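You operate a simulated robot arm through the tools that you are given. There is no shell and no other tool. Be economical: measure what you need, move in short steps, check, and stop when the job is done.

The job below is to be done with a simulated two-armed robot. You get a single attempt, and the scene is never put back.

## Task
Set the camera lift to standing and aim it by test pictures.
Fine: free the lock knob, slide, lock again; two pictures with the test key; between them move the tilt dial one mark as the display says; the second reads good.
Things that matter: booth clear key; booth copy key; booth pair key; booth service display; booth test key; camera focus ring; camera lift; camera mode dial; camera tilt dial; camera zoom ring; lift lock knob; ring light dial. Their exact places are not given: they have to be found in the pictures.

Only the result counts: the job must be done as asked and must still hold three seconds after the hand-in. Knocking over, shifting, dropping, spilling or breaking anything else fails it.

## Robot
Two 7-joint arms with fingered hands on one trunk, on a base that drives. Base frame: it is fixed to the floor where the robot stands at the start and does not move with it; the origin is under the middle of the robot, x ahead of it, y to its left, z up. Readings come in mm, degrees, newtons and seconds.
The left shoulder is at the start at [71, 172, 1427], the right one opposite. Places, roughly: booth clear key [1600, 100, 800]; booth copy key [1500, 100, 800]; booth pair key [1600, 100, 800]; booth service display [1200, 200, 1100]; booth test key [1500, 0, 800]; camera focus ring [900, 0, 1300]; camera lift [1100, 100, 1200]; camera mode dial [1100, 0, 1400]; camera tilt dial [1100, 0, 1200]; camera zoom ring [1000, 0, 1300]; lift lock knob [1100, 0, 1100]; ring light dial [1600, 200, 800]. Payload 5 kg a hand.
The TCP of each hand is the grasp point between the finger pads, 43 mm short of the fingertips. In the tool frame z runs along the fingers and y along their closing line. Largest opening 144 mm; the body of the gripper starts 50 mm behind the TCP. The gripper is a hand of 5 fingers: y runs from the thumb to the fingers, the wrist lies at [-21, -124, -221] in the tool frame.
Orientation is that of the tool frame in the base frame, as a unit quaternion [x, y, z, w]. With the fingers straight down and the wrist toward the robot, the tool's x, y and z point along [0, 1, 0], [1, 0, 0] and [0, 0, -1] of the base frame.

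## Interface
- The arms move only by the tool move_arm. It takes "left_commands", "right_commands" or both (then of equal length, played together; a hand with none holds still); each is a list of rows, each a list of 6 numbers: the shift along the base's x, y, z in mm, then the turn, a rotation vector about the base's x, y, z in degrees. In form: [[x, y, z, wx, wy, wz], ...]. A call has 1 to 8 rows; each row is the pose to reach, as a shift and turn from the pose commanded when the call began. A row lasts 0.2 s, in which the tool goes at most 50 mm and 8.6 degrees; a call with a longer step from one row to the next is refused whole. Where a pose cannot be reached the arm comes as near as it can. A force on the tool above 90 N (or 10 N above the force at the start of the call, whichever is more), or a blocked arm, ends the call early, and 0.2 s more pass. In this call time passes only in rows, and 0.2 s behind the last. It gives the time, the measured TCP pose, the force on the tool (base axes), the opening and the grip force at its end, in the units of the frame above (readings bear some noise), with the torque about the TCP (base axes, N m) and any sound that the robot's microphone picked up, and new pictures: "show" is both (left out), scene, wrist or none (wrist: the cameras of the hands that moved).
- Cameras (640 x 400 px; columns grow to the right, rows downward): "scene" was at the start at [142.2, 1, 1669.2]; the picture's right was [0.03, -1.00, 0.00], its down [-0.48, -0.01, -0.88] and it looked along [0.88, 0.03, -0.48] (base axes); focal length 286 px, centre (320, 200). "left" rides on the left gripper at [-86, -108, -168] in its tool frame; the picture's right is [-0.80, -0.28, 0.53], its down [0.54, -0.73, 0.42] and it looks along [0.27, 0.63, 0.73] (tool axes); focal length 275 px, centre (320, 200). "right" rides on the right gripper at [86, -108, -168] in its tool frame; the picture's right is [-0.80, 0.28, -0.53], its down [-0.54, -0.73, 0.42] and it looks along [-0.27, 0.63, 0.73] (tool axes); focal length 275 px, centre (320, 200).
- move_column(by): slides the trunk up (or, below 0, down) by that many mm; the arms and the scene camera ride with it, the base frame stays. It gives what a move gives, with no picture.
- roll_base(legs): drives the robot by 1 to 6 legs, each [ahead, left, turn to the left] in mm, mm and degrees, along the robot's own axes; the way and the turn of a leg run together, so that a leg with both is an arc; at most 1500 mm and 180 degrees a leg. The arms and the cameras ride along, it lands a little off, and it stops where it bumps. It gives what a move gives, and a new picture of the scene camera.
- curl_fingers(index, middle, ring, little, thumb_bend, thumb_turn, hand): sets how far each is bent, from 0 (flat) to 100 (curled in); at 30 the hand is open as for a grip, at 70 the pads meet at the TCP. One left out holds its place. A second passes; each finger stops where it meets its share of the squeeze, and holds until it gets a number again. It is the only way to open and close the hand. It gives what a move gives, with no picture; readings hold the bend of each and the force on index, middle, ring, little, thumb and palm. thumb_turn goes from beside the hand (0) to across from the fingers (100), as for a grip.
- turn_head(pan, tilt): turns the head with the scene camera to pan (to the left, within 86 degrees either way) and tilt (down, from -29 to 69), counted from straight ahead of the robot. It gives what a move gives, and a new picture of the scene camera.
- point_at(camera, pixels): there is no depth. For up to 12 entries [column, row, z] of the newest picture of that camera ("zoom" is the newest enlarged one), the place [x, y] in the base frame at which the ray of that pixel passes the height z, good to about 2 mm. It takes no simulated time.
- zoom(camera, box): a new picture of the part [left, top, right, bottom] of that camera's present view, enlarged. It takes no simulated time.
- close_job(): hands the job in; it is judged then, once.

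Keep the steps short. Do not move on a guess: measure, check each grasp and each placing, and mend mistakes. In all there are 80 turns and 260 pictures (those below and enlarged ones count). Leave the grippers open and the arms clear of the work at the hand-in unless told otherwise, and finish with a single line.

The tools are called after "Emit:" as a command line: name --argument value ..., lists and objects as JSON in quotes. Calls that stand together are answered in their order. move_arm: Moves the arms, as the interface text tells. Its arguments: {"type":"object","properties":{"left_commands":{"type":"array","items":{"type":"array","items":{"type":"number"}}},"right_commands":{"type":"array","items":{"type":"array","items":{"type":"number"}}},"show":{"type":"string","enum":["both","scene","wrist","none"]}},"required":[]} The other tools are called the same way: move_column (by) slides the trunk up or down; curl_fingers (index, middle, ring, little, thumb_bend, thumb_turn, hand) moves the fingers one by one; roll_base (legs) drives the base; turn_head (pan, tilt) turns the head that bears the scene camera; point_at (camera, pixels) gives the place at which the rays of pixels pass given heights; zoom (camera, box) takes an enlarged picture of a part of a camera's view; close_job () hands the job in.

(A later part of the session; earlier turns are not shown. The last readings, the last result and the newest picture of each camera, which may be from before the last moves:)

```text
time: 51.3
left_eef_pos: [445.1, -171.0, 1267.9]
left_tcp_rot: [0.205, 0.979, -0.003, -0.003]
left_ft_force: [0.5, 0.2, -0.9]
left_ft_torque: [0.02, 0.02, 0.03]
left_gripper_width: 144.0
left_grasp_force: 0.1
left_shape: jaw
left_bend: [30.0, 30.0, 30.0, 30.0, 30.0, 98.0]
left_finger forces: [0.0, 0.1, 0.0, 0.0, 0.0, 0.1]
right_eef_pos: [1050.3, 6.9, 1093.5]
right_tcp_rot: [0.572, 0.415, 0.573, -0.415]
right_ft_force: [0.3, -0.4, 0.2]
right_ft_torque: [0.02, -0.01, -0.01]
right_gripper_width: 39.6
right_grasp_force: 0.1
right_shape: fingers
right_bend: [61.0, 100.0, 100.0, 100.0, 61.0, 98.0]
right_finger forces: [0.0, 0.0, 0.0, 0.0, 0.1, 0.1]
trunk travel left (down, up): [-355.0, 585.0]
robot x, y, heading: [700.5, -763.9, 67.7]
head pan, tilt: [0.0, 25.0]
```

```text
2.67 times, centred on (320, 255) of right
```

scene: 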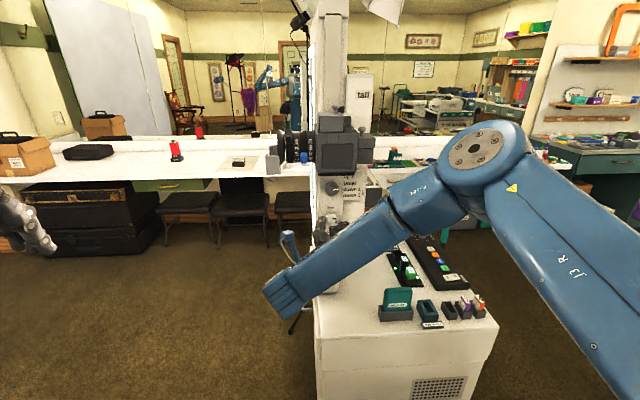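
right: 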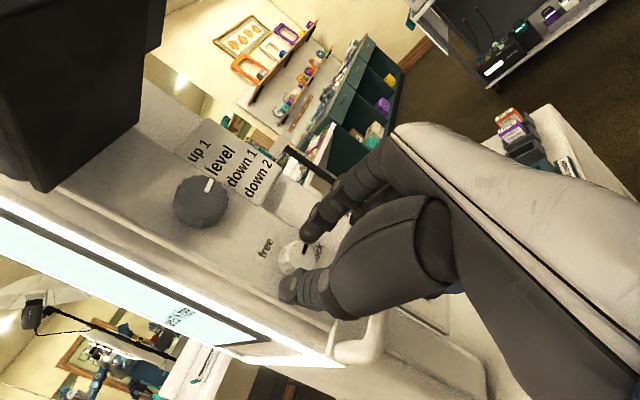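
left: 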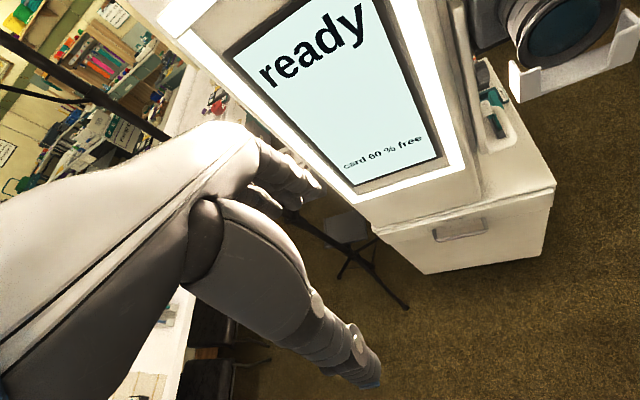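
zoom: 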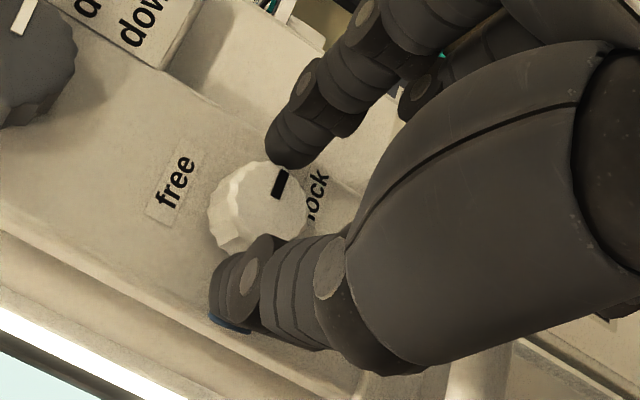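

Tips now bracket the knob above the plate. Going in 9 mm more and 3 mm down, then pinching.

Emit:
move_arm --right_commands '[[2, 5, -3, 0, 0, 0], [3, 9.5, -3, 0, 0, 0]]' --show "none"

Emit:
curl_fingers --hand "right" --index 75 --thumb_bend 75

Emit:
zoom --camera "scene" --box '[310, 180, 370, 240]'

Emit:
zoom --camera "right" --box '[200, 180, 440, 330]'

```text
time: 51.9
left_eef_pos: [445.3, -173.8, 1268.6]
left_tcp_rot: [0.206, 0.979, -0.003, -0.003]
left_ft_force: [0.6, 0.1, 0.5]
left_ft_torque: [0.02, 0.01, 0.0]
left_gripper_width: 144.4
left_grasp_force: 0.0
left_shape: jaw
left_bend: [30.0, 30.0, 30.0, 30.0, 30.0, 98.0]
left_finger forces: [0.0, 0.0, 0.1, 0.0, 0.0, 0.1]
right_eef_pos: [1053.5, 13.2, 1091.2]
right_tcp_rot: [0.571, 0.416, 0.573, -0.416]
right_ft_force: [-4.0, -16.0, -1.1]
right_ft_torque: [0.21, 0.04, -0.54]
right_gripper_width: 39.0
right_grasp_force: 8.3
right_shape: fingers
right_bend: [61.0, 100.0, 100.0, 100.0, 61.0, 98.0]
right_finger forces: [16.9, 0.0, 0.0, 0.0, 0.2, 0.0]
trunk travel left (down, up): [-355.0, 585.0]
robot x, y, heading: [698.3, -760.7, 67.7]
head pan, tilt: [0.0, 25.0]
```

```text
time: 52.9
left_eef_pos: [446.0, -174.2, 1267.7]
left_tcp_rot: [0.206, 0.979, -0.001, -0.003]
left_ft_force: [-0.8, -0.2, -0.5]
left_ft_torque: [-0.02, -0.01, 0.01]
left_gripper_width: 144.0
left_grasp_force: 0.0
left_shape: jaw
left_bend: [30.0, 30.0, 30.0, 30.0, 30.0, 98.0]
left_finger forces: [0.1, 0.1, 0.0, 0.0, 0.1, 0.1]
right_eef_pos: [1051.8, 15.3, 1091.9]
right_tcp_rot: [0.571, 0.416, 0.573, -0.416]
right_ft_force: [-7.8, -19.6, -7.2]
right_ft_torque: [0.1, 0.05, -0.65]
right_gripper_width: 29.5
right_grasp_force: 25.3
right_shape: fingers
right_bend: [61.0, 100.0, 100.0, 100.0, 66.0, 98.0]
right_finger forces: [33.3, 0.0, 0.1, 0.1, 17.0, 0.0]
trunk travel left (down, up): [-355.0, 585.0]
robot x, y, heading: [696.3, -762.2, 67.8]
head pan, tilt: [0.0, 25.0]
```

```text
6.67 times, centred on (340, 210) of scene
```

zoom: 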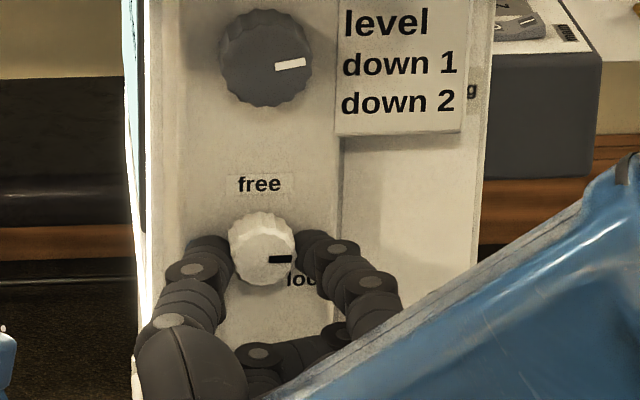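

```text
2.67 times, centred on (320, 255) of right
```

zoom: 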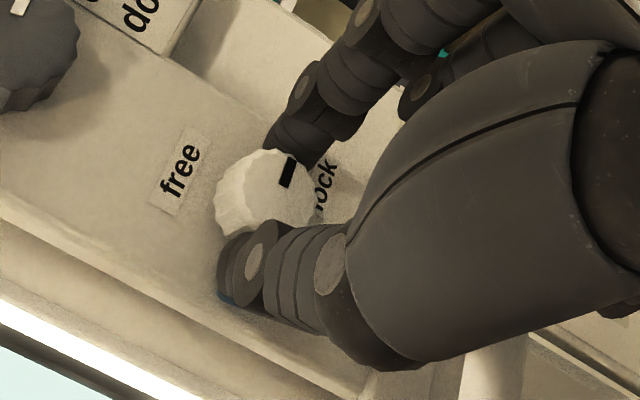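

Pinched: opening 29.5 mm with index 33 N and thumb 17 N on the knob. I'll turn it counter-clockwise 34° about its own axis and check.

Emit:
move_arm --right_commands '[[1.2, -1, 0.1, -2.6, -8.1, 0], [2.4, -2, 0.4, -5.25, -16.2, 0], [3.6, -2.6, 1, -7.9, -24.2, 0], [4.8, -3, 1.7, -10.5, -32.3, 0]]' --show "none"

Emit:
zoom --camera "scene" --box '[310, 180, 370, 240]'

Emit:
zoom --camera "right" --box '[200, 180, 440, 330]'

```text
time: 53.9
left_eef_pos: [445.8, -172.7, 1268.4]
left_tcp_rot: [0.205, 0.979, -0.002, -0.002]
left_ft_force: [-0.2, 0.2, -0.5]
left_ft_torque: [-0.03, 0.01, 0.01]
left_gripper_width: 143.9
left_grasp_force: 0.0
left_shape: jaw
left_bend: [30.0, 30.0, 30.0, 30.0, 30.0, 98.0]
left_finger forces: [0.0, 0.1, 0.1, 0.1, 0.0, 0.0]
right_eef_pos: [1057.9, 13.1, 1094.8]
right_tcp_rot: [0.424, 0.564, 0.67, -0.23]
right_ft_force: [-1.4, -5.2, 1.8]
right_ft_torque: [0.35, 0.04, -0.29]
right_gripper_width: 29.2
right_grasp_force: 18.4
right_shape: fingers
right_bend: [60.0, 100.0, 100.0, 100.0, 67.0, 96.0]
right_finger forces: [23.3, 0.0, 0.0, 0.0, 13.5, 0.0]
trunk travel left (down, up): [-355.0, 585.0]
robot x, y, heading: [701.9, -760.6, 68.0]
head pan, tilt: [0.0, 25.0]
```

```text
6.67 times, centred on (340, 210) of scene
```

zoom: 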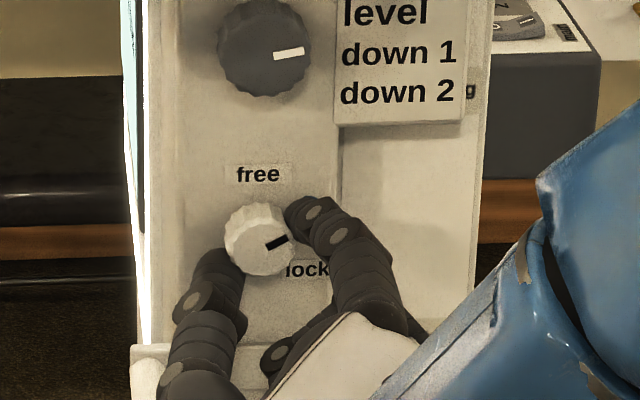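

```text
2.67 times, centred on (320, 255) of right
```

zoom: 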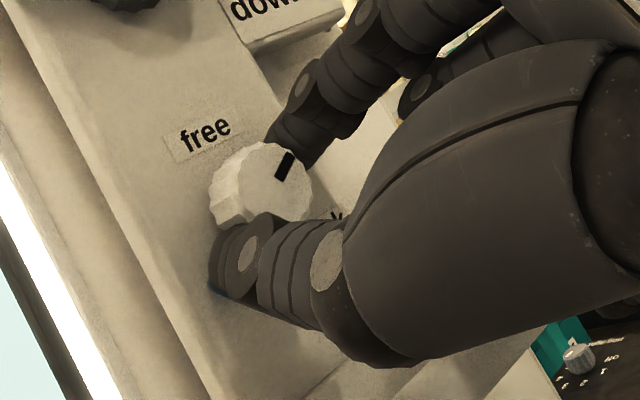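

It turns with the hand (pointer now ~25° up). Continuing another 60°.

Emit:
move_arm --right_commands '[[1, -0.3, 0.9, -2.6, -8.1, 0], [2, -0.6, 1.9, -5.25, -16.2, 0], [2.9, -0.9, 3.1, -7.9, -24.2, 0], [3.5, -1.1, 4.5, -10.5, -32.3, 0], [3.9, -1.3, 5.9, -13.1, -40.4, 0], [4.2, -1.4, 7.3, -15.8, -48.5, 0], [4.2, -1.4, 8.8, -18.3, -56.6, 0]]' --show "none"

Emit:
zoom --camera "scene" --box '[310, 180, 370, 240]'

Emit:
zoom --camera "right" --box '[200, 180, 440, 330]'

```text
time: 55.5
left_eef_pos: [443.1, -172.2, 1268.3]
left_tcp_rot: [0.205, 0.979, -0.001, -0.003]
left_ft_force: [-0.3, -0.6, 0.2]
left_ft_torque: [-0.01, -0.06, 0.03]
left_gripper_width: 143.9
left_grasp_force: 0.1
left_shape: jaw
left_bend: [30.0, 30.0, 30.0, 30.0, 30.0, 98.0]
left_finger forces: [0.0, 0.1, 0.0, 0.0, 0.0, 0.1]
right_eef_pos: [891.4, -23.9, 1203.5]
right_tcp_rot: [0.156, 0.72, 0.662, 0.138]
right_ft_force: [-0.4, 0.3, -0.4]
right_ft_torque: [-0.01, -0.03, -0.02]
right_gripper_width: 2.1
right_grasp_force: 0.1
right_shape: fingers
right_bend: [71.0, 100.0, 100.0, 100.0, 74.0, 97.0]
right_finger forces: [0.0, 0.0, 0.1, 0.0, 0.0, 0.0]
right hand out of reach, approached as far as the arm can: row 2, 3, 4, 5, 6, 7
trunk travel left (down, up): [-355.0, 585.0]
robot x, y, heading: [697.8, -760.8, 68.2]
head pan, tilt: [0.0, 25.0]
```

```text
6.67 times, centred on (340, 210) of scene
```

zoom: 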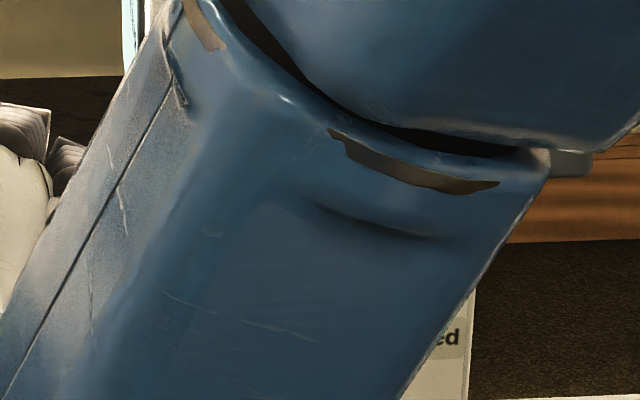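

```text
2.67 times, centred on (320, 255) of right
```

zoom: 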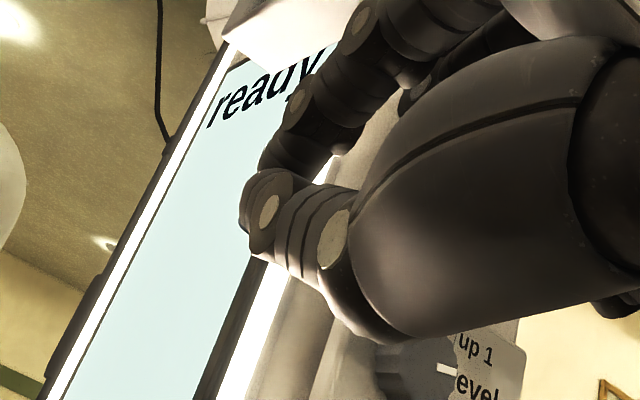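

The arm hit its limits and slid off the knob toward the lens side (no force now). I'll back straight out from the booth and look.

Emit:
move_arm --right_commands '[[-8, -30, -5, 0, 0, 0], [-16, -60, -10, 0, 0, 0], [-24, -95, -15, 0, 0, 0], [-30, -130, -20, 0, 0, 0]]' --show "both"

Emit:
zoom --camera "scene" --box '[260, 100, 400, 240]'

```text
time: 56.6
left_eef_pos: [444.2, -171.9, 1267.5]
left_tcp_rot: [0.205, 0.979, -0.003, -0.003]
left_ft_force: [0.5, 0.0, 0.4]
left_ft_torque: [0.0, 0.0, 0.01]
left_gripper_width: 144.1
left_grasp_force: 0.1
left_shape: jaw
left_bend: [30.0, 30.0, 30.0, 30.0, 30.0, 98.0]
left_finger forces: [0.0, 0.0, 0.0, 0.0, 0.0, 0.1]
right_eef_pos: [902.7, -113.0, 1166.9]
right_tcp_rot: [0.194, 0.767, 0.599, 0.128]
right_ft_force: [-0.4, -0.8, 1.0]
right_ft_torque: [-0.01, 0.0, -0.01]
right_gripper_width: 2.1
right_grasp_force: 0.1
right_shape: fingers
right_bend: [71.0, 100.0, 100.0, 100.0, 74.0, 97.0]
right_finger forces: [0.1, 0.0, 0.0, 0.0, 0.0, 0.1]
right hand out of reach, approached as far as the arm can: row 1, 2, 3, 4
trunk travel left (down, up): [-355.0, 585.0]
robot x, y, heading: [702.1, -763.9, 68.0]
head pan, tilt: [0.0, 25.0]
stopped in row 4 (right hand): the arm was blocked; the commanded pose is now the measured one
```

scene: 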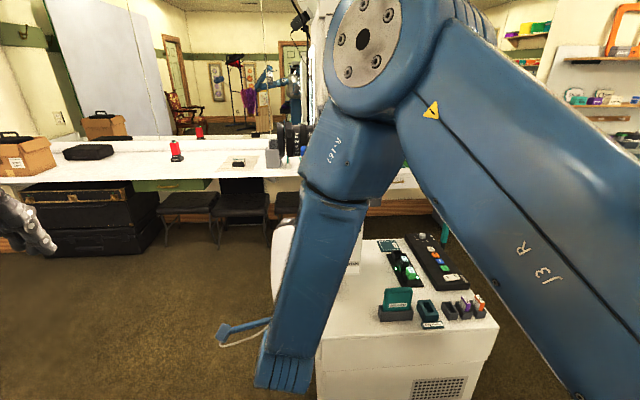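
right: 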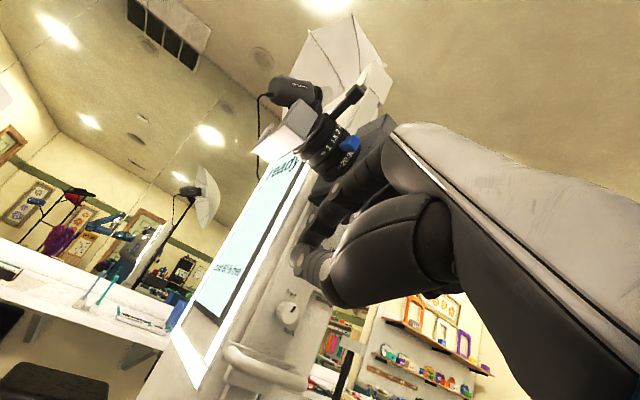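

```text
2.86 times, centred on (330, 170) of scene
```

zoom: 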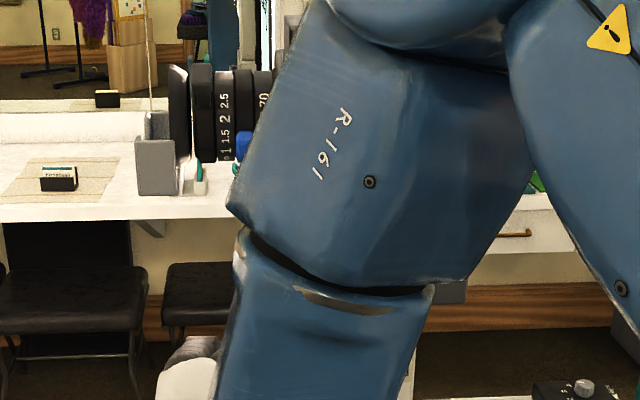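

The knob is turned roughly halfway. This arm's comfortable wrist range is palm-left to palm-up, so I'll roll the hand back (clockwise) while moving in front of the knob, out from the panel.

Emit:
move_arm --right_commands '[[13, -8, -8, 4.2, 7.4, -0.4], [26, -16, -16, 8.4, 14.8, -0.9], [39, -20, -24, 12.6, 22.2, -1.3], [52, -24, -32, 16.8, 29.6, -1.7], [65, -24, -40, 21, 37, -2.2], [78, -24, -48, 25.2, 44.3, -2.6], [91, -20, -56, 29.4, 51.7, -3], [104, -17, -64, 33.6, 59.1, -3.4]]' --show "both"

```text
time: 58.5
left_eef_pos: [446.1, -170.7, 1267.2]
left_tcp_rot: [0.206, 0.979, -0.003, -0.003]
left_ft_force: [0.7, 0.7, 0.5]
left_ft_torque: [-0.05, 0.04, -0.01]
left_gripper_width: 144.2
left_grasp_force: 0.0
left_shape: jaw
left_bend: [30.0, 30.0, 30.0, 30.0, 30.0, 98.0]
left_finger forces: [0.0, 0.0, 0.1, 0.0, 0.0, 0.0]
right_eef_pos: [1007.4, -129.0, 1099.9]
right_tcp_rot: [0.508, 0.527, 0.61, -0.304]
right_ft_force: [0.0, -0.5, -0.5]
right_ft_torque: [0.05, 0.01, -0.02]
right_gripper_width: 1.9
right_grasp_force: 0.0
right_shape: fingers
right_bend: [71.0, 100.0, 100.0, 100.0, 74.0, 97.0]
right_finger forces: [0.0, 0.0, 0.0, 0.1, 0.0, 0.0]
right hand out of reach, approached as far as the arm can: row 1, 2, 3, 4, 5, 6, 7
trunk travel left (down, up): [-355.0, 585.0]
robot x, y, heading: [694.3, -763.7, 67.9]
head pan, tilt: [0.0, 25.0]
```

scene: 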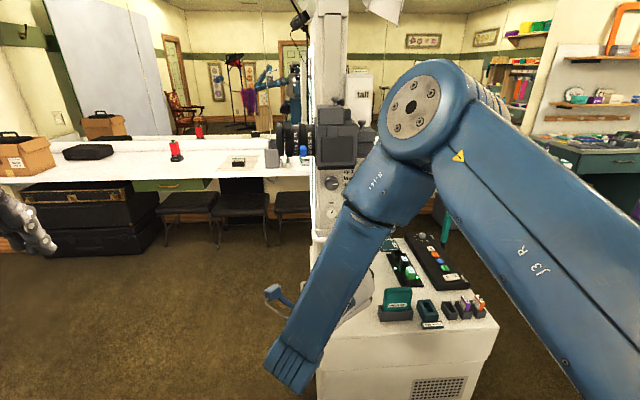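
right: 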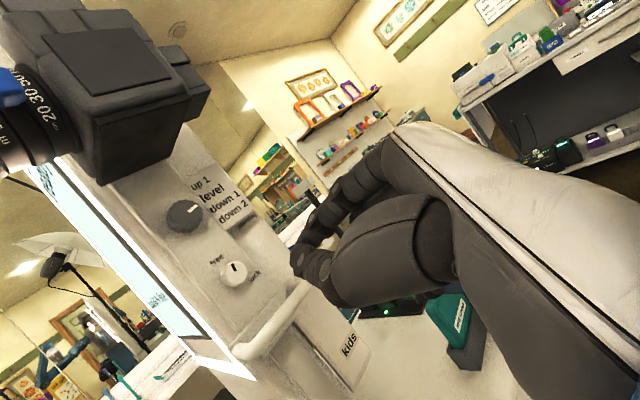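

Recovered, now φ≈+20°. Rolling a further 60° toward palm-up in the same place, fixing the 4° droop.

Emit:
move_arm --right_commands '[[1, 0, 0, 3.2, 7.9, 0], [2, 0, 0, 6.3, 15.9, 0], [3, 0, 0, 9.5, 23.8, 0], [4, 0, 0, 12.7, 31.8, 0], [5, 0, 0, 15.9, 39.7, 0], [5, 0, 0, 19, 47.7, 0], [5, 0, 0, 22.2, 55.6, 0]]' --show "both"

Emit:
zoom --camera "scene" --box '[290, 160, 390, 260]'

```text
time: 60.0
left_eef_pos: [447.1, -172.6, 1267.7]
left_tcp_rot: [0.206, 0.979, -0.003, -0.003]
left_ft_force: [0.1, -1.2, -0.1]
left_ft_torque: [0.0, 0.05, 0.0]
left_gripper_width: 144.4
left_grasp_force: 0.0
left_shape: jaw
left_bend: [30.0, 30.0, 30.0, 30.0, 30.0, 98.0]
left_finger forces: [0.0, 0.0, 0.0, 0.0, 0.1, 0.1]
right_eef_pos: [1012.6, -130.1, 1100.6]
right_tcp_rot: [0.668, 0.202, 0.391, -0.6]
right_ft_force: [0.9, 1.4, -1.0]
right_ft_torque: [-0.01, 0.04, 0.0]
right_gripper_width: 1.9
right_grasp_force: 0.1
right_shape: fingers
right_bend: [71.0, 100.0, 100.0, 100.0, 74.0, 97.0]
right_finger forces: [0.0, 0.0, 0.1, 0.0, 0.0, 0.0]
trunk travel left (down, up): [-355.0, 585.0]
robot x, y, heading: [696.6, -758.0, 67.8]
head pan, tilt: [0.0, 25.0]
```

scene: 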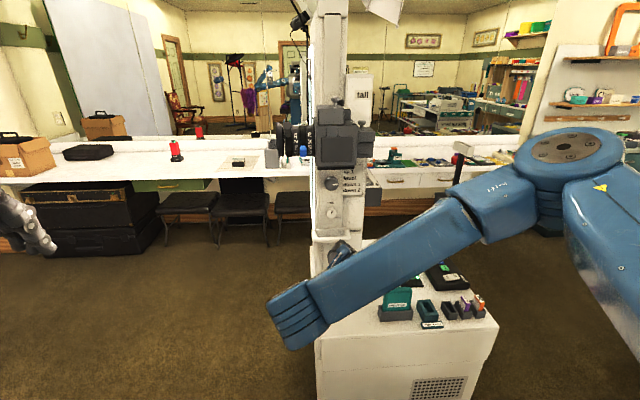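
right: 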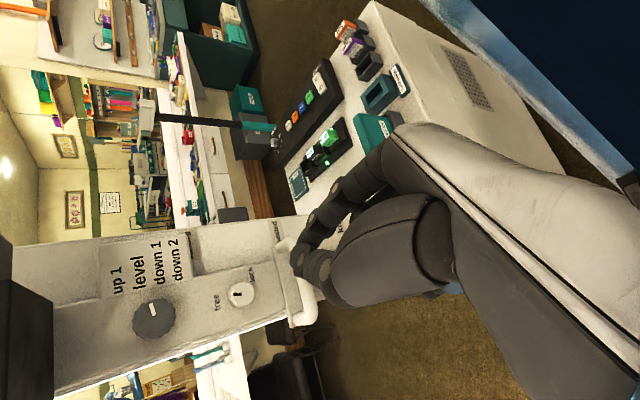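

```text
4.00 times, centred on (340, 210) of scene
```

zoom: 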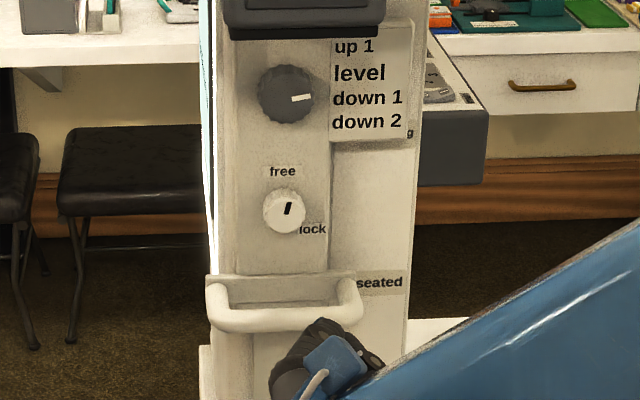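

Pointer is now ~75°, nearly at "free", and the lift already crept up ~10 mm. I'll set the pinch opening again and move in: correcting by (−9,+3,+5), then 125 mm ahead.

Emit:
curl_fingers --hand "right" --index 61 --thumb_bend 61

Emit:
move_arm --right_commands '[[-9, 3, 5, 0, 0, 0], [3, 40, 5, 0, 0, 0], [15, 78, 5, 0, 0, 0], [29.6, 122, 5, 0, 0, 0]]' --show "wrist"

Emit:
zoom --camera "scene" --box '[310, 180, 370, 240]'

Emit:
zoom --camera "right" --box '[200, 180, 440, 330]'

```text
time: 61.0
left_eef_pos: [446.3, -172.1, 1267.6]
left_tcp_rot: [0.205, 0.979, -0.003, -0.003]
left_ft_force: [0.2, 1.0, -0.5]
left_ft_torque: [0.0, 0.03, -0.04]
left_gripper_width: 143.7
left_grasp_force: 0.0
left_shape: jaw
left_bend: [30.0, 30.0, 30.0, 30.0, 30.0, 98.0]
left_finger forces: [0.0, 0.1, 0.0, 0.0, 0.0, 0.1]
right_eef_pos: [1010.0, -130.1, 1101.8]
right_tcp_rot: [0.667, 0.202, 0.393, -0.6]
right_ft_force: [0.1, 0.1, -0.4]
right_ft_torque: [-0.02, 0.03, -0.01]
right_gripper_width: 38.3
right_grasp_force: 0.1
right_shape: fingers
right_bend: [61.0, 100.0, 100.0, 100.0, 61.0, 97.0]
right_finger forces: [0.0, 0.0, 0.0, 0.0, 0.0, 0.1]
trunk travel left (down, up): [-355.0, 585.0]
robot x, y, heading: [697.4, -763.5, 68.1]
head pan, tilt: [0.0, 25.0]
```

```text
time: 62.0
left_eef_pos: [445.4, -170.3, 1267.1]
left_tcp_rot: [0.205, 0.979, -0.004, -0.003]
left_ft_force: [-0.4, -0.2, 1.1]
left_ft_torque: [-0.03, 0.0, -0.02]
left_gripper_width: 144.1
left_grasp_force: 0.0
left_shape: jaw
left_bend: [30.0, 30.0, 30.0, 30.0, 30.0, 98.0]
left_finger forces: [0.0, 0.1, 0.1, 0.1, 0.1, 0.0]
right_eef_pos: [1040.4, -7.5, 1106.7]
right_tcp_rot: [0.668, 0.204, 0.39, -0.6]
right_ft_force: [0.3, -0.5, -0.3]
right_ft_torque: [0.01, 0.0, -0.02]
right_gripper_width: 38.5
right_grasp_force: 0.1
right_shape: fingers
right_bend: [61.0, 100.0, 100.0, 100.0, 61.0, 97.0]
right_finger forces: [0.0, 0.0, 0.0, 0.0, 0.0, 0.0]
trunk travel left (down, up): [-355.0, 585.0]
robot x, y, heading: [694.3, -759.9, 67.9]
head pan, tilt: [0.0, 25.0]
```

right: 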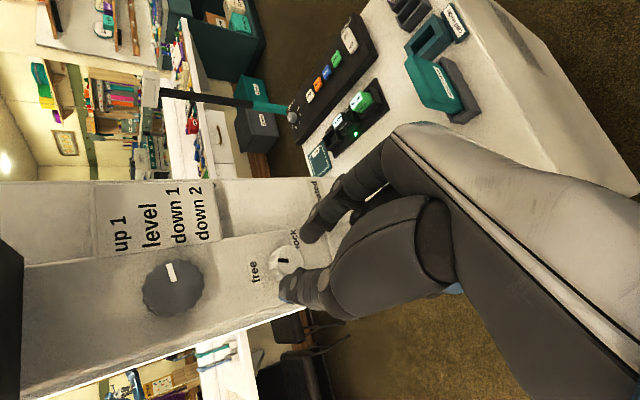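

```text
6.67 times, centred on (340, 210) of scene
```

zoom: 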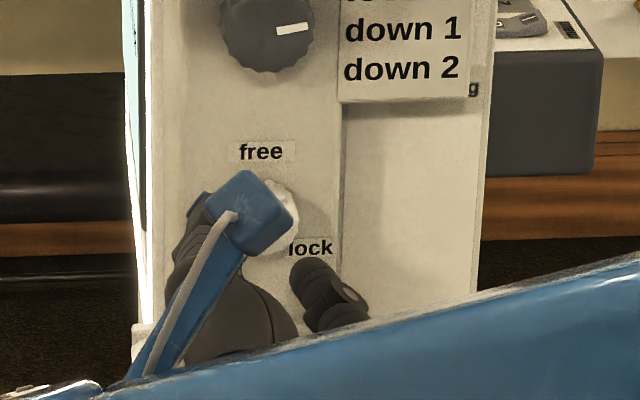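

```text
2.67 times, centred on (320, 255) of right
```

zoom: 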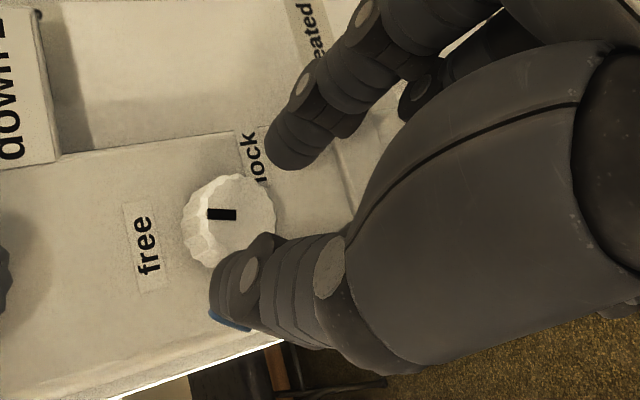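

Matches the earlier good grip to within ~2 mm. Small correction and advance 23 mm, then pinch.

Emit:
move_arm --right_commands '[[1, 12, -1, 0, 0, 0], [4.5, 22.5, -1, 0, 0, 0]]' --show "none"

Emit:
curl_fingers --hand "right" --index 75 --thumb_bend 75

Emit:
zoom --camera "right" --box '[200, 180, 440, 330]'

```text
time: 62.6
left_eef_pos: [445.3, -170.9, 1268.3]
left_tcp_rot: [0.206, 0.979, -0.002, -0.002]
left_ft_force: [0.1, 0.6, 0.7]
left_ft_torque: [-0.01, -0.02, -0.01]
left_gripper_width: 143.9
left_grasp_force: 0.0
left_shape: jaw
left_bend: [30.0, 30.0, 30.0, 30.0, 30.0, 98.0]
left_finger forces: [0.1, 0.0, 0.0, 0.0, 0.0, 0.0]
right_eef_pos: [1044.4, 13.7, 1105.6]
right_tcp_rot: [0.667, 0.203, 0.392, -0.6]
right_ft_force: [-0.8, 0.0, 0.4]
right_ft_torque: [-0.02, 0.04, -0.02]
right_gripper_width: 38.7
right_grasp_force: 0.0
right_shape: fingers
right_bend: [61.0, 100.0, 100.0, 100.0, 61.0, 97.0]
right_finger forces: [0.1, 0.0, 0.0, 0.0, 0.0, 0.1]
trunk travel left (down, up): [-355.0, 585.0]
robot x, y, heading: [699.0, -761.7, 67.8]
head pan, tilt: [0.0, 25.0]
```

```text
time: 63.6
left_eef_pos: [445.0, -171.2, 1267.1]
left_tcp_rot: [0.205, 0.979, -0.003, -0.002]
left_ft_force: [-0.7, 1.1, 0.3]
left_ft_torque: [-0.05, 0.01, 0.03]
left_gripper_width: 144.1
left_grasp_force: 0.0
left_shape: jaw
left_bend: [30.0, 30.0, 30.0, 30.0, 30.0, 98.0]
left_finger forces: [0.1, 0.0, 0.1, 0.0, 0.1, 0.0]
right_eef_pos: [1043.0, 16.7, 1107.2]
right_tcp_rot: [0.667, 0.202, 0.392, -0.6]
right_ft_force: [-3.7, 5.0, 1.0]
right_ft_torque: [-0.11, -0.02, 0.13]
right_gripper_width: 28.6
right_grasp_force: 12.9
right_shape: fingers
right_bend: [63.0, 100.0, 100.0, 100.0, 66.0, 97.0]
right_finger forces: [11.0, 0.0, 0.0, 0.0, 15.5, 0.0]
trunk travel left (down, up): [-355.0, 585.0]
robot x, y, heading: [693.1, -762.3, 68.1]
head pan, tilt: [0.0, 25.0]
```

```text
2.67 times, centred on (320, 255) of right
```

zoom: 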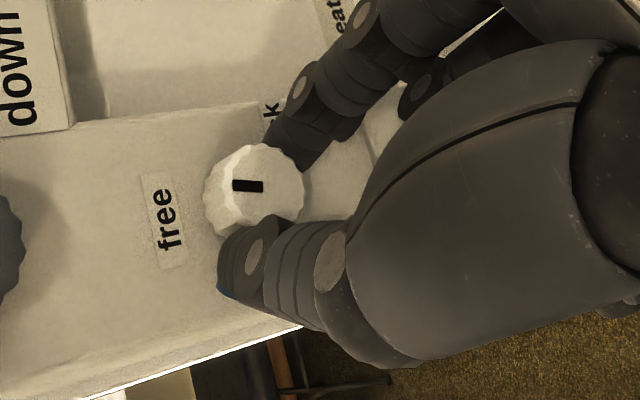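

Good grip (28.6 mm). Turning counter-clockwise 25° to bring the pointer to "free".

Emit:
move_arm --right_commands '[[1.1, -0.4, -0.9, -2.6, -8.1, 0], [2.4, -0.8, -1.5, -5.25, -16.2, 0], [3.6, -1.2, -2, -7.9, -24.2, 0]]' --show "none"

Emit:
zoom --camera "right" --box '[200, 180, 440, 330]'

```text
time: 64.5
left_eef_pos: [444.9, -170.2, 1267.0]
left_tcp_rot: [0.205, 0.979, -0.003, -0.002]
left_ft_force: [-0.8, 0.0, 0.6]
left_ft_torque: [-0.02, -0.03, 0.05]
left_gripper_width: 143.9
left_grasp_force: 0.0
left_shape: jaw
left_bend: [30.0, 30.0, 30.0, 30.0, 30.0, 98.0]
left_finger forces: [0.0, 0.0, 0.0, 0.0, 0.1, 0.1]
right_eef_pos: [1046.8, 13.8, 1102.8]
right_tcp_rot: [0.609, 0.351, 0.509, -0.496]
right_ft_force: [-4.9, 3.6, -3.0]
right_ft_torque: [-0.17, 0.16, 0.11]
right_gripper_width: 28.8
right_grasp_force: 13.9
right_shape: fingers
right_bend: [63.0, 100.0, 100.0, 100.0, 67.0, 96.0]
right_finger forces: [13.0, 0.0, 0.0, 0.0, 14.9, 0.0]
trunk travel left (down, up): [-355.0, 585.0]
robot x, y, heading: [701.3, -764.2, 68.0]
head pan, tilt: [0.0, 25.0]
```

```text
2.67 times, centred on (320, 255) of right
```

zoom: 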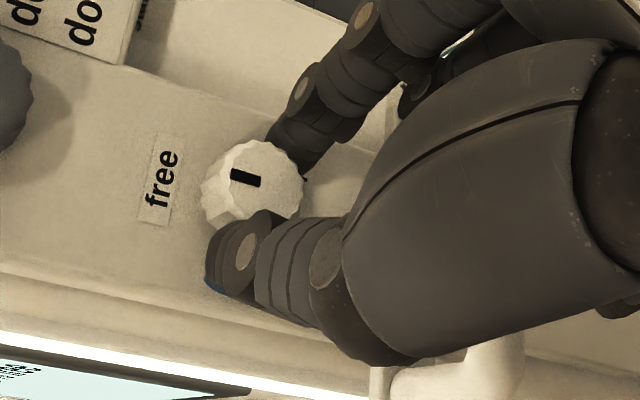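

Pointer now aims at "free". Keeping the pinch, I'll try raising the carriage by the knob, 30 mm first, watching force.

Emit:
move_arm --right_commands '[[0, 0, 8, 0, 0, 0], [0, 0, 16, 0, 0, 0], [0, 0, 24, 0, 0, 0], [0, 0, 32, 0, 0, 0]]' --show "scene"

Emit:
zoom --camera "scene" --box '[290, 140, 390, 260]'

Emit:
zoom --camera "right" --box '[120, 150, 440, 350]'

```text
time: 65.5
left_eef_pos: [444.1, -171.5, 1266.5]
left_tcp_rot: [0.206, 0.979, -0.003, -0.003]
left_ft_force: [-0.5, -0.1, 0.1]
left_ft_torque: [0.05, -0.02, 0.0]
left_gripper_width: 144.0
left_grasp_force: 0.0
left_shape: jaw
left_bend: [30.0, 30.0, 30.0, 30.0, 30.0, 98.0]
left_finger forces: [0.1, 0.0, 0.0, 0.1, 0.0, 0.1]
right_eef_pos: [1048.5, 13.4, 1137.3]
right_tcp_rot: [0.609, 0.349, 0.51, -0.498]
right_ft_force: [-4.3, 5.0, -0.6]
right_ft_torque: [-0.18, 0.15, 0.13]
right_gripper_width: 28.3
right_grasp_force: 14.0
right_shape: fingers
right_bend: [63.0, 100.0, 100.0, 100.0, 67.0, 96.0]
right_finger forces: [12.4, 0.0, 0.1, 0.0, 16.0, 0.0]
trunk travel left (down, up): [-355.0, 585.0]
robot x, y, heading: [698.5, -763.0, 67.7]
head pan, tilt: [0.0, 25.0]
```

scene: 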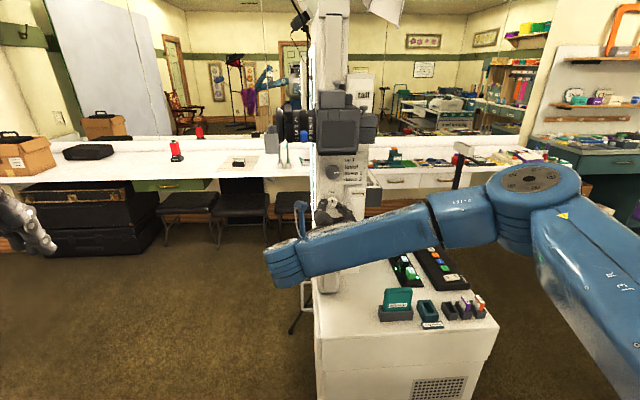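

```text
3.33 times, centred on (340, 200) of scene
```

zoom: 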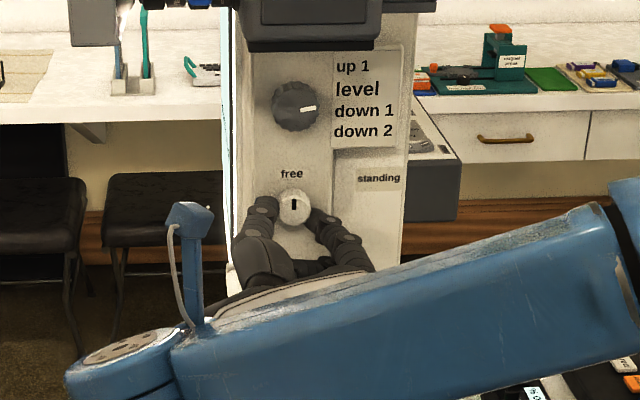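

```text
2.00 times, centred on (280, 250) of right
```

zoom: 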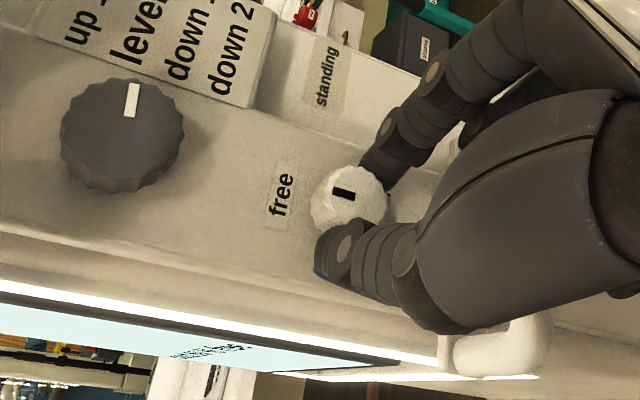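

The lift slides easily and "standing" is now visible beside the plate. Measuring that label's height (its plane is at ≈(1145,48)) and knob.

Emit:
point_at --camera "scene" --pixels '[[357.7, 193.4, 1150], [357.7, 193.4, 1165], [357.7, 193.4, 1180], [332.3, 202.5, 1130], [332.3, 202.5, 1150]]'

```text
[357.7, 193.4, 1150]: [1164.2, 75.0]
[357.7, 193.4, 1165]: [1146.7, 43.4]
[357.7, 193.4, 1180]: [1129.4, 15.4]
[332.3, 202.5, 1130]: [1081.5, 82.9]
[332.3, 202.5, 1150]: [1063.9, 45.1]
```

Standing label is at z≈1164, seated was 1037, so the carriage must sit 127 mm above its start (knob 1095→1222); knob is now ≈1144. Raising 78 mm.

Emit:
move_arm --right_commands '[[0, 0, 10, 0, 0, 0], [0, 0, 20, 0, 0, 0], [0, 0, 30, 0, 0, 0], [0, 0, 40, 0, 0, 0], [0, 0, 50, 0, 0, 0], [0, 0, 60, 0, 0, 0], [0, 0, 69, 0, 0, 0], [0, 0, 77, 0, 0, 0]]' --show "scene"

Emit:
zoom --camera "scene" --box '[290, 120, 390, 240]'

Emit:
zoom --camera "right" --box '[120, 150, 440, 350]'

```text
time: 67.2
left_eef_pos: [443.7, -170.2, 1267.0]
left_tcp_rot: [0.205, 0.979, -0.004, -0.003]
left_ft_force: [-0.3, -0.6, 0.0]
left_ft_torque: [0.0, -0.04, 0.01]
left_gripper_width: 144.1
left_grasp_force: 0.0
left_shape: jaw
left_bend: [30.0, 30.0, 30.0, 30.0, 30.0, 98.0]
left_finger forces: [0.0, 0.0, 0.0, 0.1, 0.0, 0.0]
right_eef_pos: [1047.1, 13.9, 1214.2]
right_tcp_rot: [0.609, 0.35, 0.509, -0.497]
right_ft_force: [-4.8, 7.2, -1.0]
right_ft_torque: [-0.13, 0.14, 0.15]
right_gripper_width: 28.6
right_grasp_force: 14.0
right_shape: fingers
right_bend: [63.0, 100.0, 100.0, 100.0, 67.0, 96.0]
right_finger forces: [12.1, 0.1, 0.0, 0.0, 16.4, 0.0]
trunk travel left (down, up): [-355.0, 585.0]
robot x, y, heading: [697.9, -766.6, 68.0]
head pan, tilt: [0.0, 25.0]
```

scene: 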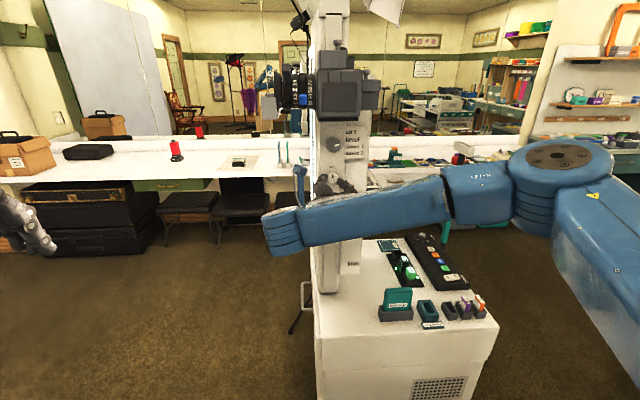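

```text
3.33 times, centred on (340, 180) of scene
```

zoom: 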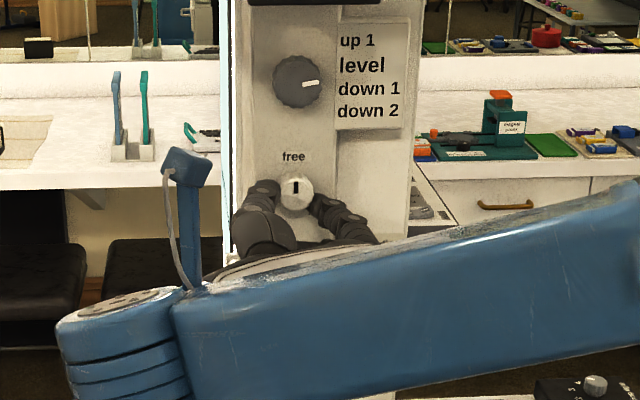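

```text
2.00 times, centred on (280, 250) of right
```

zoom: 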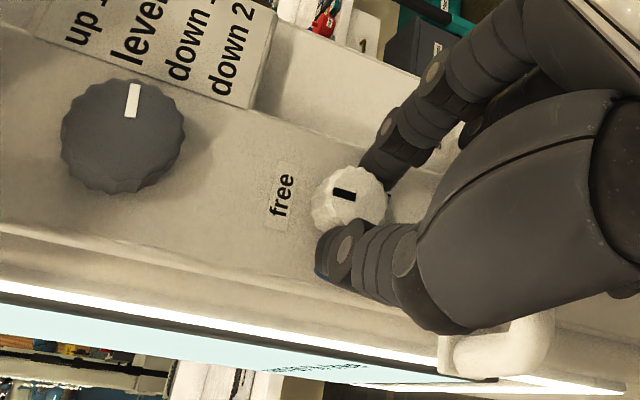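

Should be near standing; the arm hides the handle/label. I'll open the pinch, back out and check the position before locking.

Emit:
curl_fingers --hand "right" --index 60 --thumb_bend 60

Emit:
move_arm --right_commands '[[-8, -23, 0, 0, 0, 0], [-20, -62, -10, 0, 0, 0], [-32, -100, -40, 0, 0, 0], [-35, -110, -85, 0, 0, 0], [-35, -110, -130, 0, 0, 0]]' --show "both"

Emit:
zoom --camera "scene" --box '[290, 120, 390, 240]'

```text
time: 68.2
left_eef_pos: [445.6, -172.4, 1267.8]
left_tcp_rot: [0.206, 0.979, -0.002, -0.003]
left_ft_force: [0.7, -0.8, 0.6]
left_ft_torque: [-0.02, 0.0, 0.04]
left_gripper_width: 143.9
left_grasp_force: 0.0
left_shape: jaw
left_bend: [30.0, 30.0, 30.0, 30.0, 30.0, 98.0]
left_finger forces: [0.0, 0.0, 0.0, 0.0, 0.0, 0.0]
right_eef_pos: [1048.4, 13.0, 1211.2]
right_tcp_rot: [0.609, 0.351, 0.509, -0.497]
right_ft_force: [0.0, 0.6, -0.1]
right_ft_torque: [-0.01, 0.03, 0.03]
right_gripper_width: 41.8
right_grasp_force: 0.1
right_shape: fingers
right_bend: [60.0, 100.0, 100.0, 100.0, 60.0, 97.0]
right_finger forces: [0.0, 0.0, 0.0, 0.1, 0.0, 0.1]
trunk travel left (down, up): [-355.0, 585.0]
robot x, y, heading: [699.7, -763.1, 67.9]
head pan, tilt: [0.0, 25.0]
```

```text
time: 69.5
left_eef_pos: [445.9, -169.6, 1267.9]
left_tcp_rot: [0.206, 0.978, -0.003, -0.004]
left_ft_force: [0.1, 0.9, -0.1]
left_ft_torque: [-0.01, 0.02, -0.02]
left_gripper_width: 144.2
left_grasp_force: 0.0
left_shape: jaw
left_bend: [30.0, 30.0, 30.0, 30.0, 30.0, 98.0]
left_finger forces: [0.0, 0.1, 0.0, 0.0, 0.0, 0.0]
right_eef_pos: [1014.7, -96.5, 1080.7]
right_tcp_rot: [0.61, 0.349, 0.509, -0.497]
right_ft_force: [-0.6, 0.0, -0.1]
right_ft_torque: [0.01, 0.01, -0.01]
right_gripper_width: 42.1
right_grasp_force: 0.0
right_shape: fingers
right_bend: [60.0, 100.0, 100.0, 100.0, 60.0, 98.0]
right_finger forces: [0.0, 0.0, 0.1, 0.1, 0.0, 0.0]
trunk travel left (down, up): [-355.0, 585.0]
robot x, y, heading: [697.9, -760.8, 67.5]
head pan, tilt: [0.0, 25.0]
```

scene: 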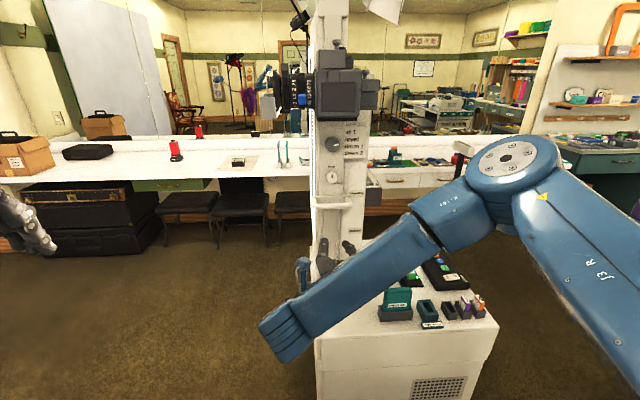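
right: 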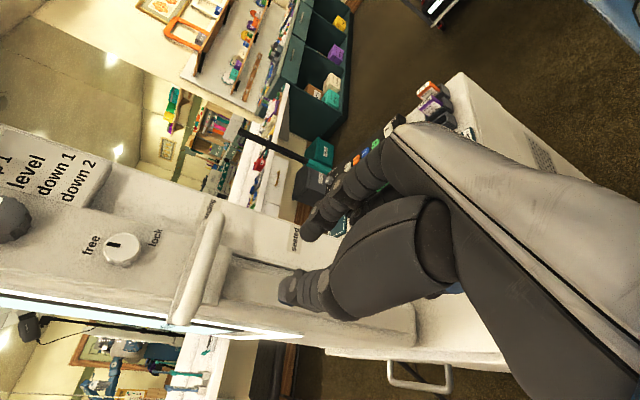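

```text
3.33 times, centred on (340, 180) of scene
```

zoom: 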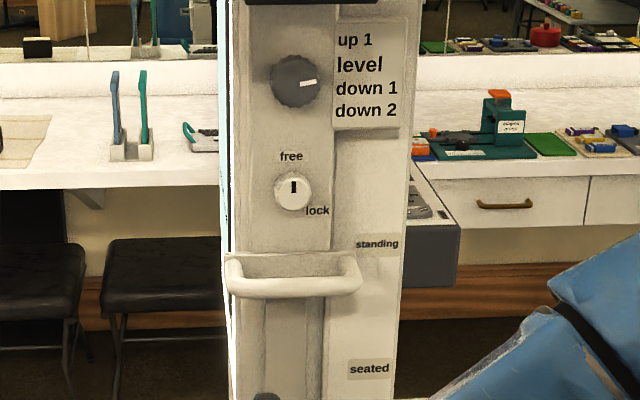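

Lift holds itself. Standing label sits just over the bracket as "seated" did at first. Measuring precisely with the same method as before.

Emit:
point_at --camera "scene" --pixels '[[331.6, 176.7, 1215], [331.6, 176.7, 1225], [357.1, 193.2, 1160], [357.1, 193.2, 1170], [354.5, 230.5, 1035], [354.5, 230.5, 1045], [332.5, 144.5, 1320], [332.5, 144.5, 1330]]'

Emit:
zoom --camera "scene" --box '[310, 160, 370, 210]'

```text
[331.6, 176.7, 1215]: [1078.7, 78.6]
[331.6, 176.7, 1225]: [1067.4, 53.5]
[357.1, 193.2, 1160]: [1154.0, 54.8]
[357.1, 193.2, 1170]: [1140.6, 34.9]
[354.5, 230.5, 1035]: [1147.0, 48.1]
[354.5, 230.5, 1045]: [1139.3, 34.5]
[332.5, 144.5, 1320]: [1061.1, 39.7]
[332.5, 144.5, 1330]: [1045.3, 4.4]
```

```text
8.00 times, centred on (340, 185) of scene
```

zoom: 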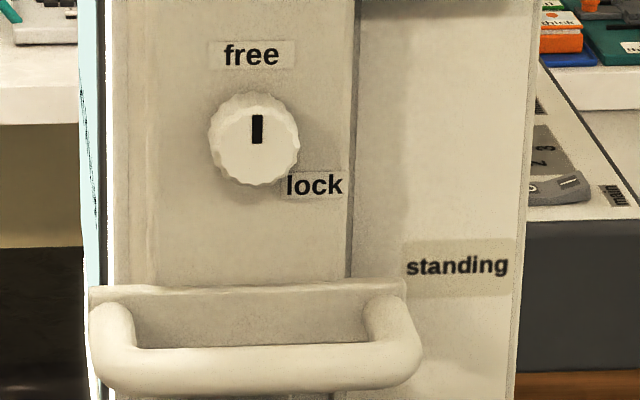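

Knob–label offset is 59 mm versus 58 mm at the seated start: the lift is at standing. Now I'll raise the trunk 110 mm so the arm has the same geometry as before, and re-approach at +30° roll for a clockwise 90° lock turn.

Emit:
move_column --by 110

Emit:
move_arm --right_commands '[[4, 8, 4, -2.3, -7.1, 0], [8, 16, 8, -4.6, -14.3, 0], [12, 24, 12, -7, -21.4, 0], [16, 32, 16, -9.3, -28.5, 0], [20, 44, 20, -11.6, -35.7, 0], [28.6, 66, 21, -13.9, -42.8, 0]]' --show "both"

Emit:
zoom --camera "right" --box '[200, 180, 440, 330]'

```text
time: 70.9
left_eef_pos: [444.7, -170.4, 1377.2]
left_tcp_rot: [0.206, 0.979, -0.003, -0.003]
left_ft_force: [-0.3, 0.5, 0.1]
left_ft_torque: [-0.01, 0.01, 0.0]
left_gripper_width: 144.1
left_grasp_force: 0.1
left_shape: jaw
left_bend: [30.0, 30.0, 30.0, 30.0, 30.0, 98.0]
left_finger forces: [0.0, 0.0, 0.0, 0.0, 0.0, 0.1]
right_eef_pos: [1014.1, -97.5, 1191.4]
right_tcp_rot: [0.61, 0.35, 0.509, -0.497]
right_ft_force: [0.5, 0.5, 0.6]
right_ft_torque: [0.02, -0.02, 0.04]
right_gripper_width: 42.3
right_grasp_force: 0.0
right_shape: fingers
right_bend: [60.0, 100.0, 100.0, 100.0, 60.0, 98.0]
right_finger forces: [0.0, 0.0, 0.1, 0.1, 0.0, 0.1]
trunk travel left (down, up): [-465.0, 475.0]
robot x, y, heading: [697.3, -763.7, 67.9]
head pan, tilt: [0.0, 25.0]
```

```text
time: 72.3
left_eef_pos: [447.3, -171.2, 1377.3]
left_tcp_rot: [0.206, 0.979, -0.004, -0.004]
left_ft_force: [0.2, 0.3, 0.1]
left_ft_torque: [-0.05, 0.08, -0.05]
left_gripper_width: 143.7
left_grasp_force: 0.2
left_shape: jaw
left_bend: [30.0, 30.0, 30.0, 30.0, 30.0, 98.0]
left_finger forces: [0.0, 0.1, 0.0, 0.1, 0.0, 0.1]
right_eef_pos: [1044.9, -29.6, 1211.4]
right_tcp_rot: [0.436, 0.565, 0.651, -0.258]
right_ft_force: [1.2, 0.5, -0.2]
right_ft_torque: [0.05, 0.02, 0.01]
right_gripper_width: 42.2
right_grasp_force: 0.0
right_shape: fingers
right_bend: [60.0, 100.0, 100.0, 100.0, 60.0, 98.0]
right_finger forces: [0.0, 0.0, 0.0, 0.0, 0.1, 0.0]
trunk travel left (down, up): [-465.0, 475.0]
robot x, y, heading: [699.7, -761.4, 68.0]
head pan, tilt: [0.0, 25.0]
```

scene: 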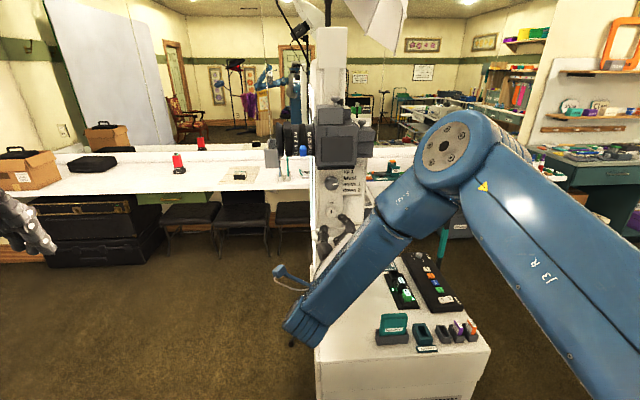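
right: 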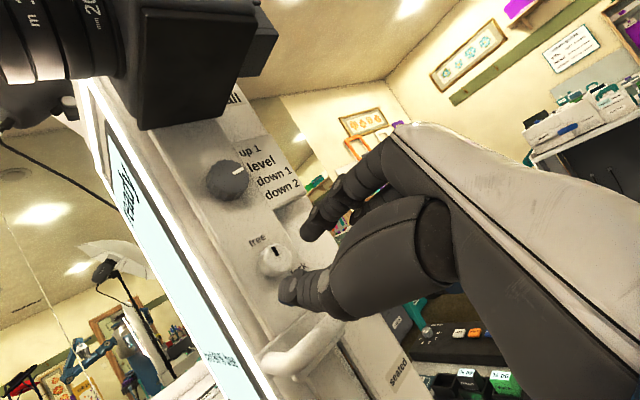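

```text
2.67 times, centred on (320, 255) of right
```

zoom: 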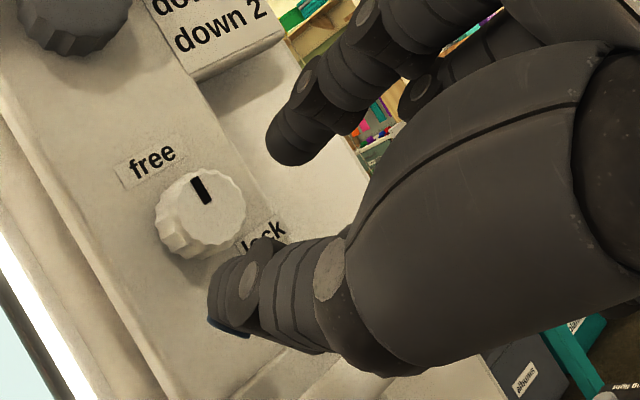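

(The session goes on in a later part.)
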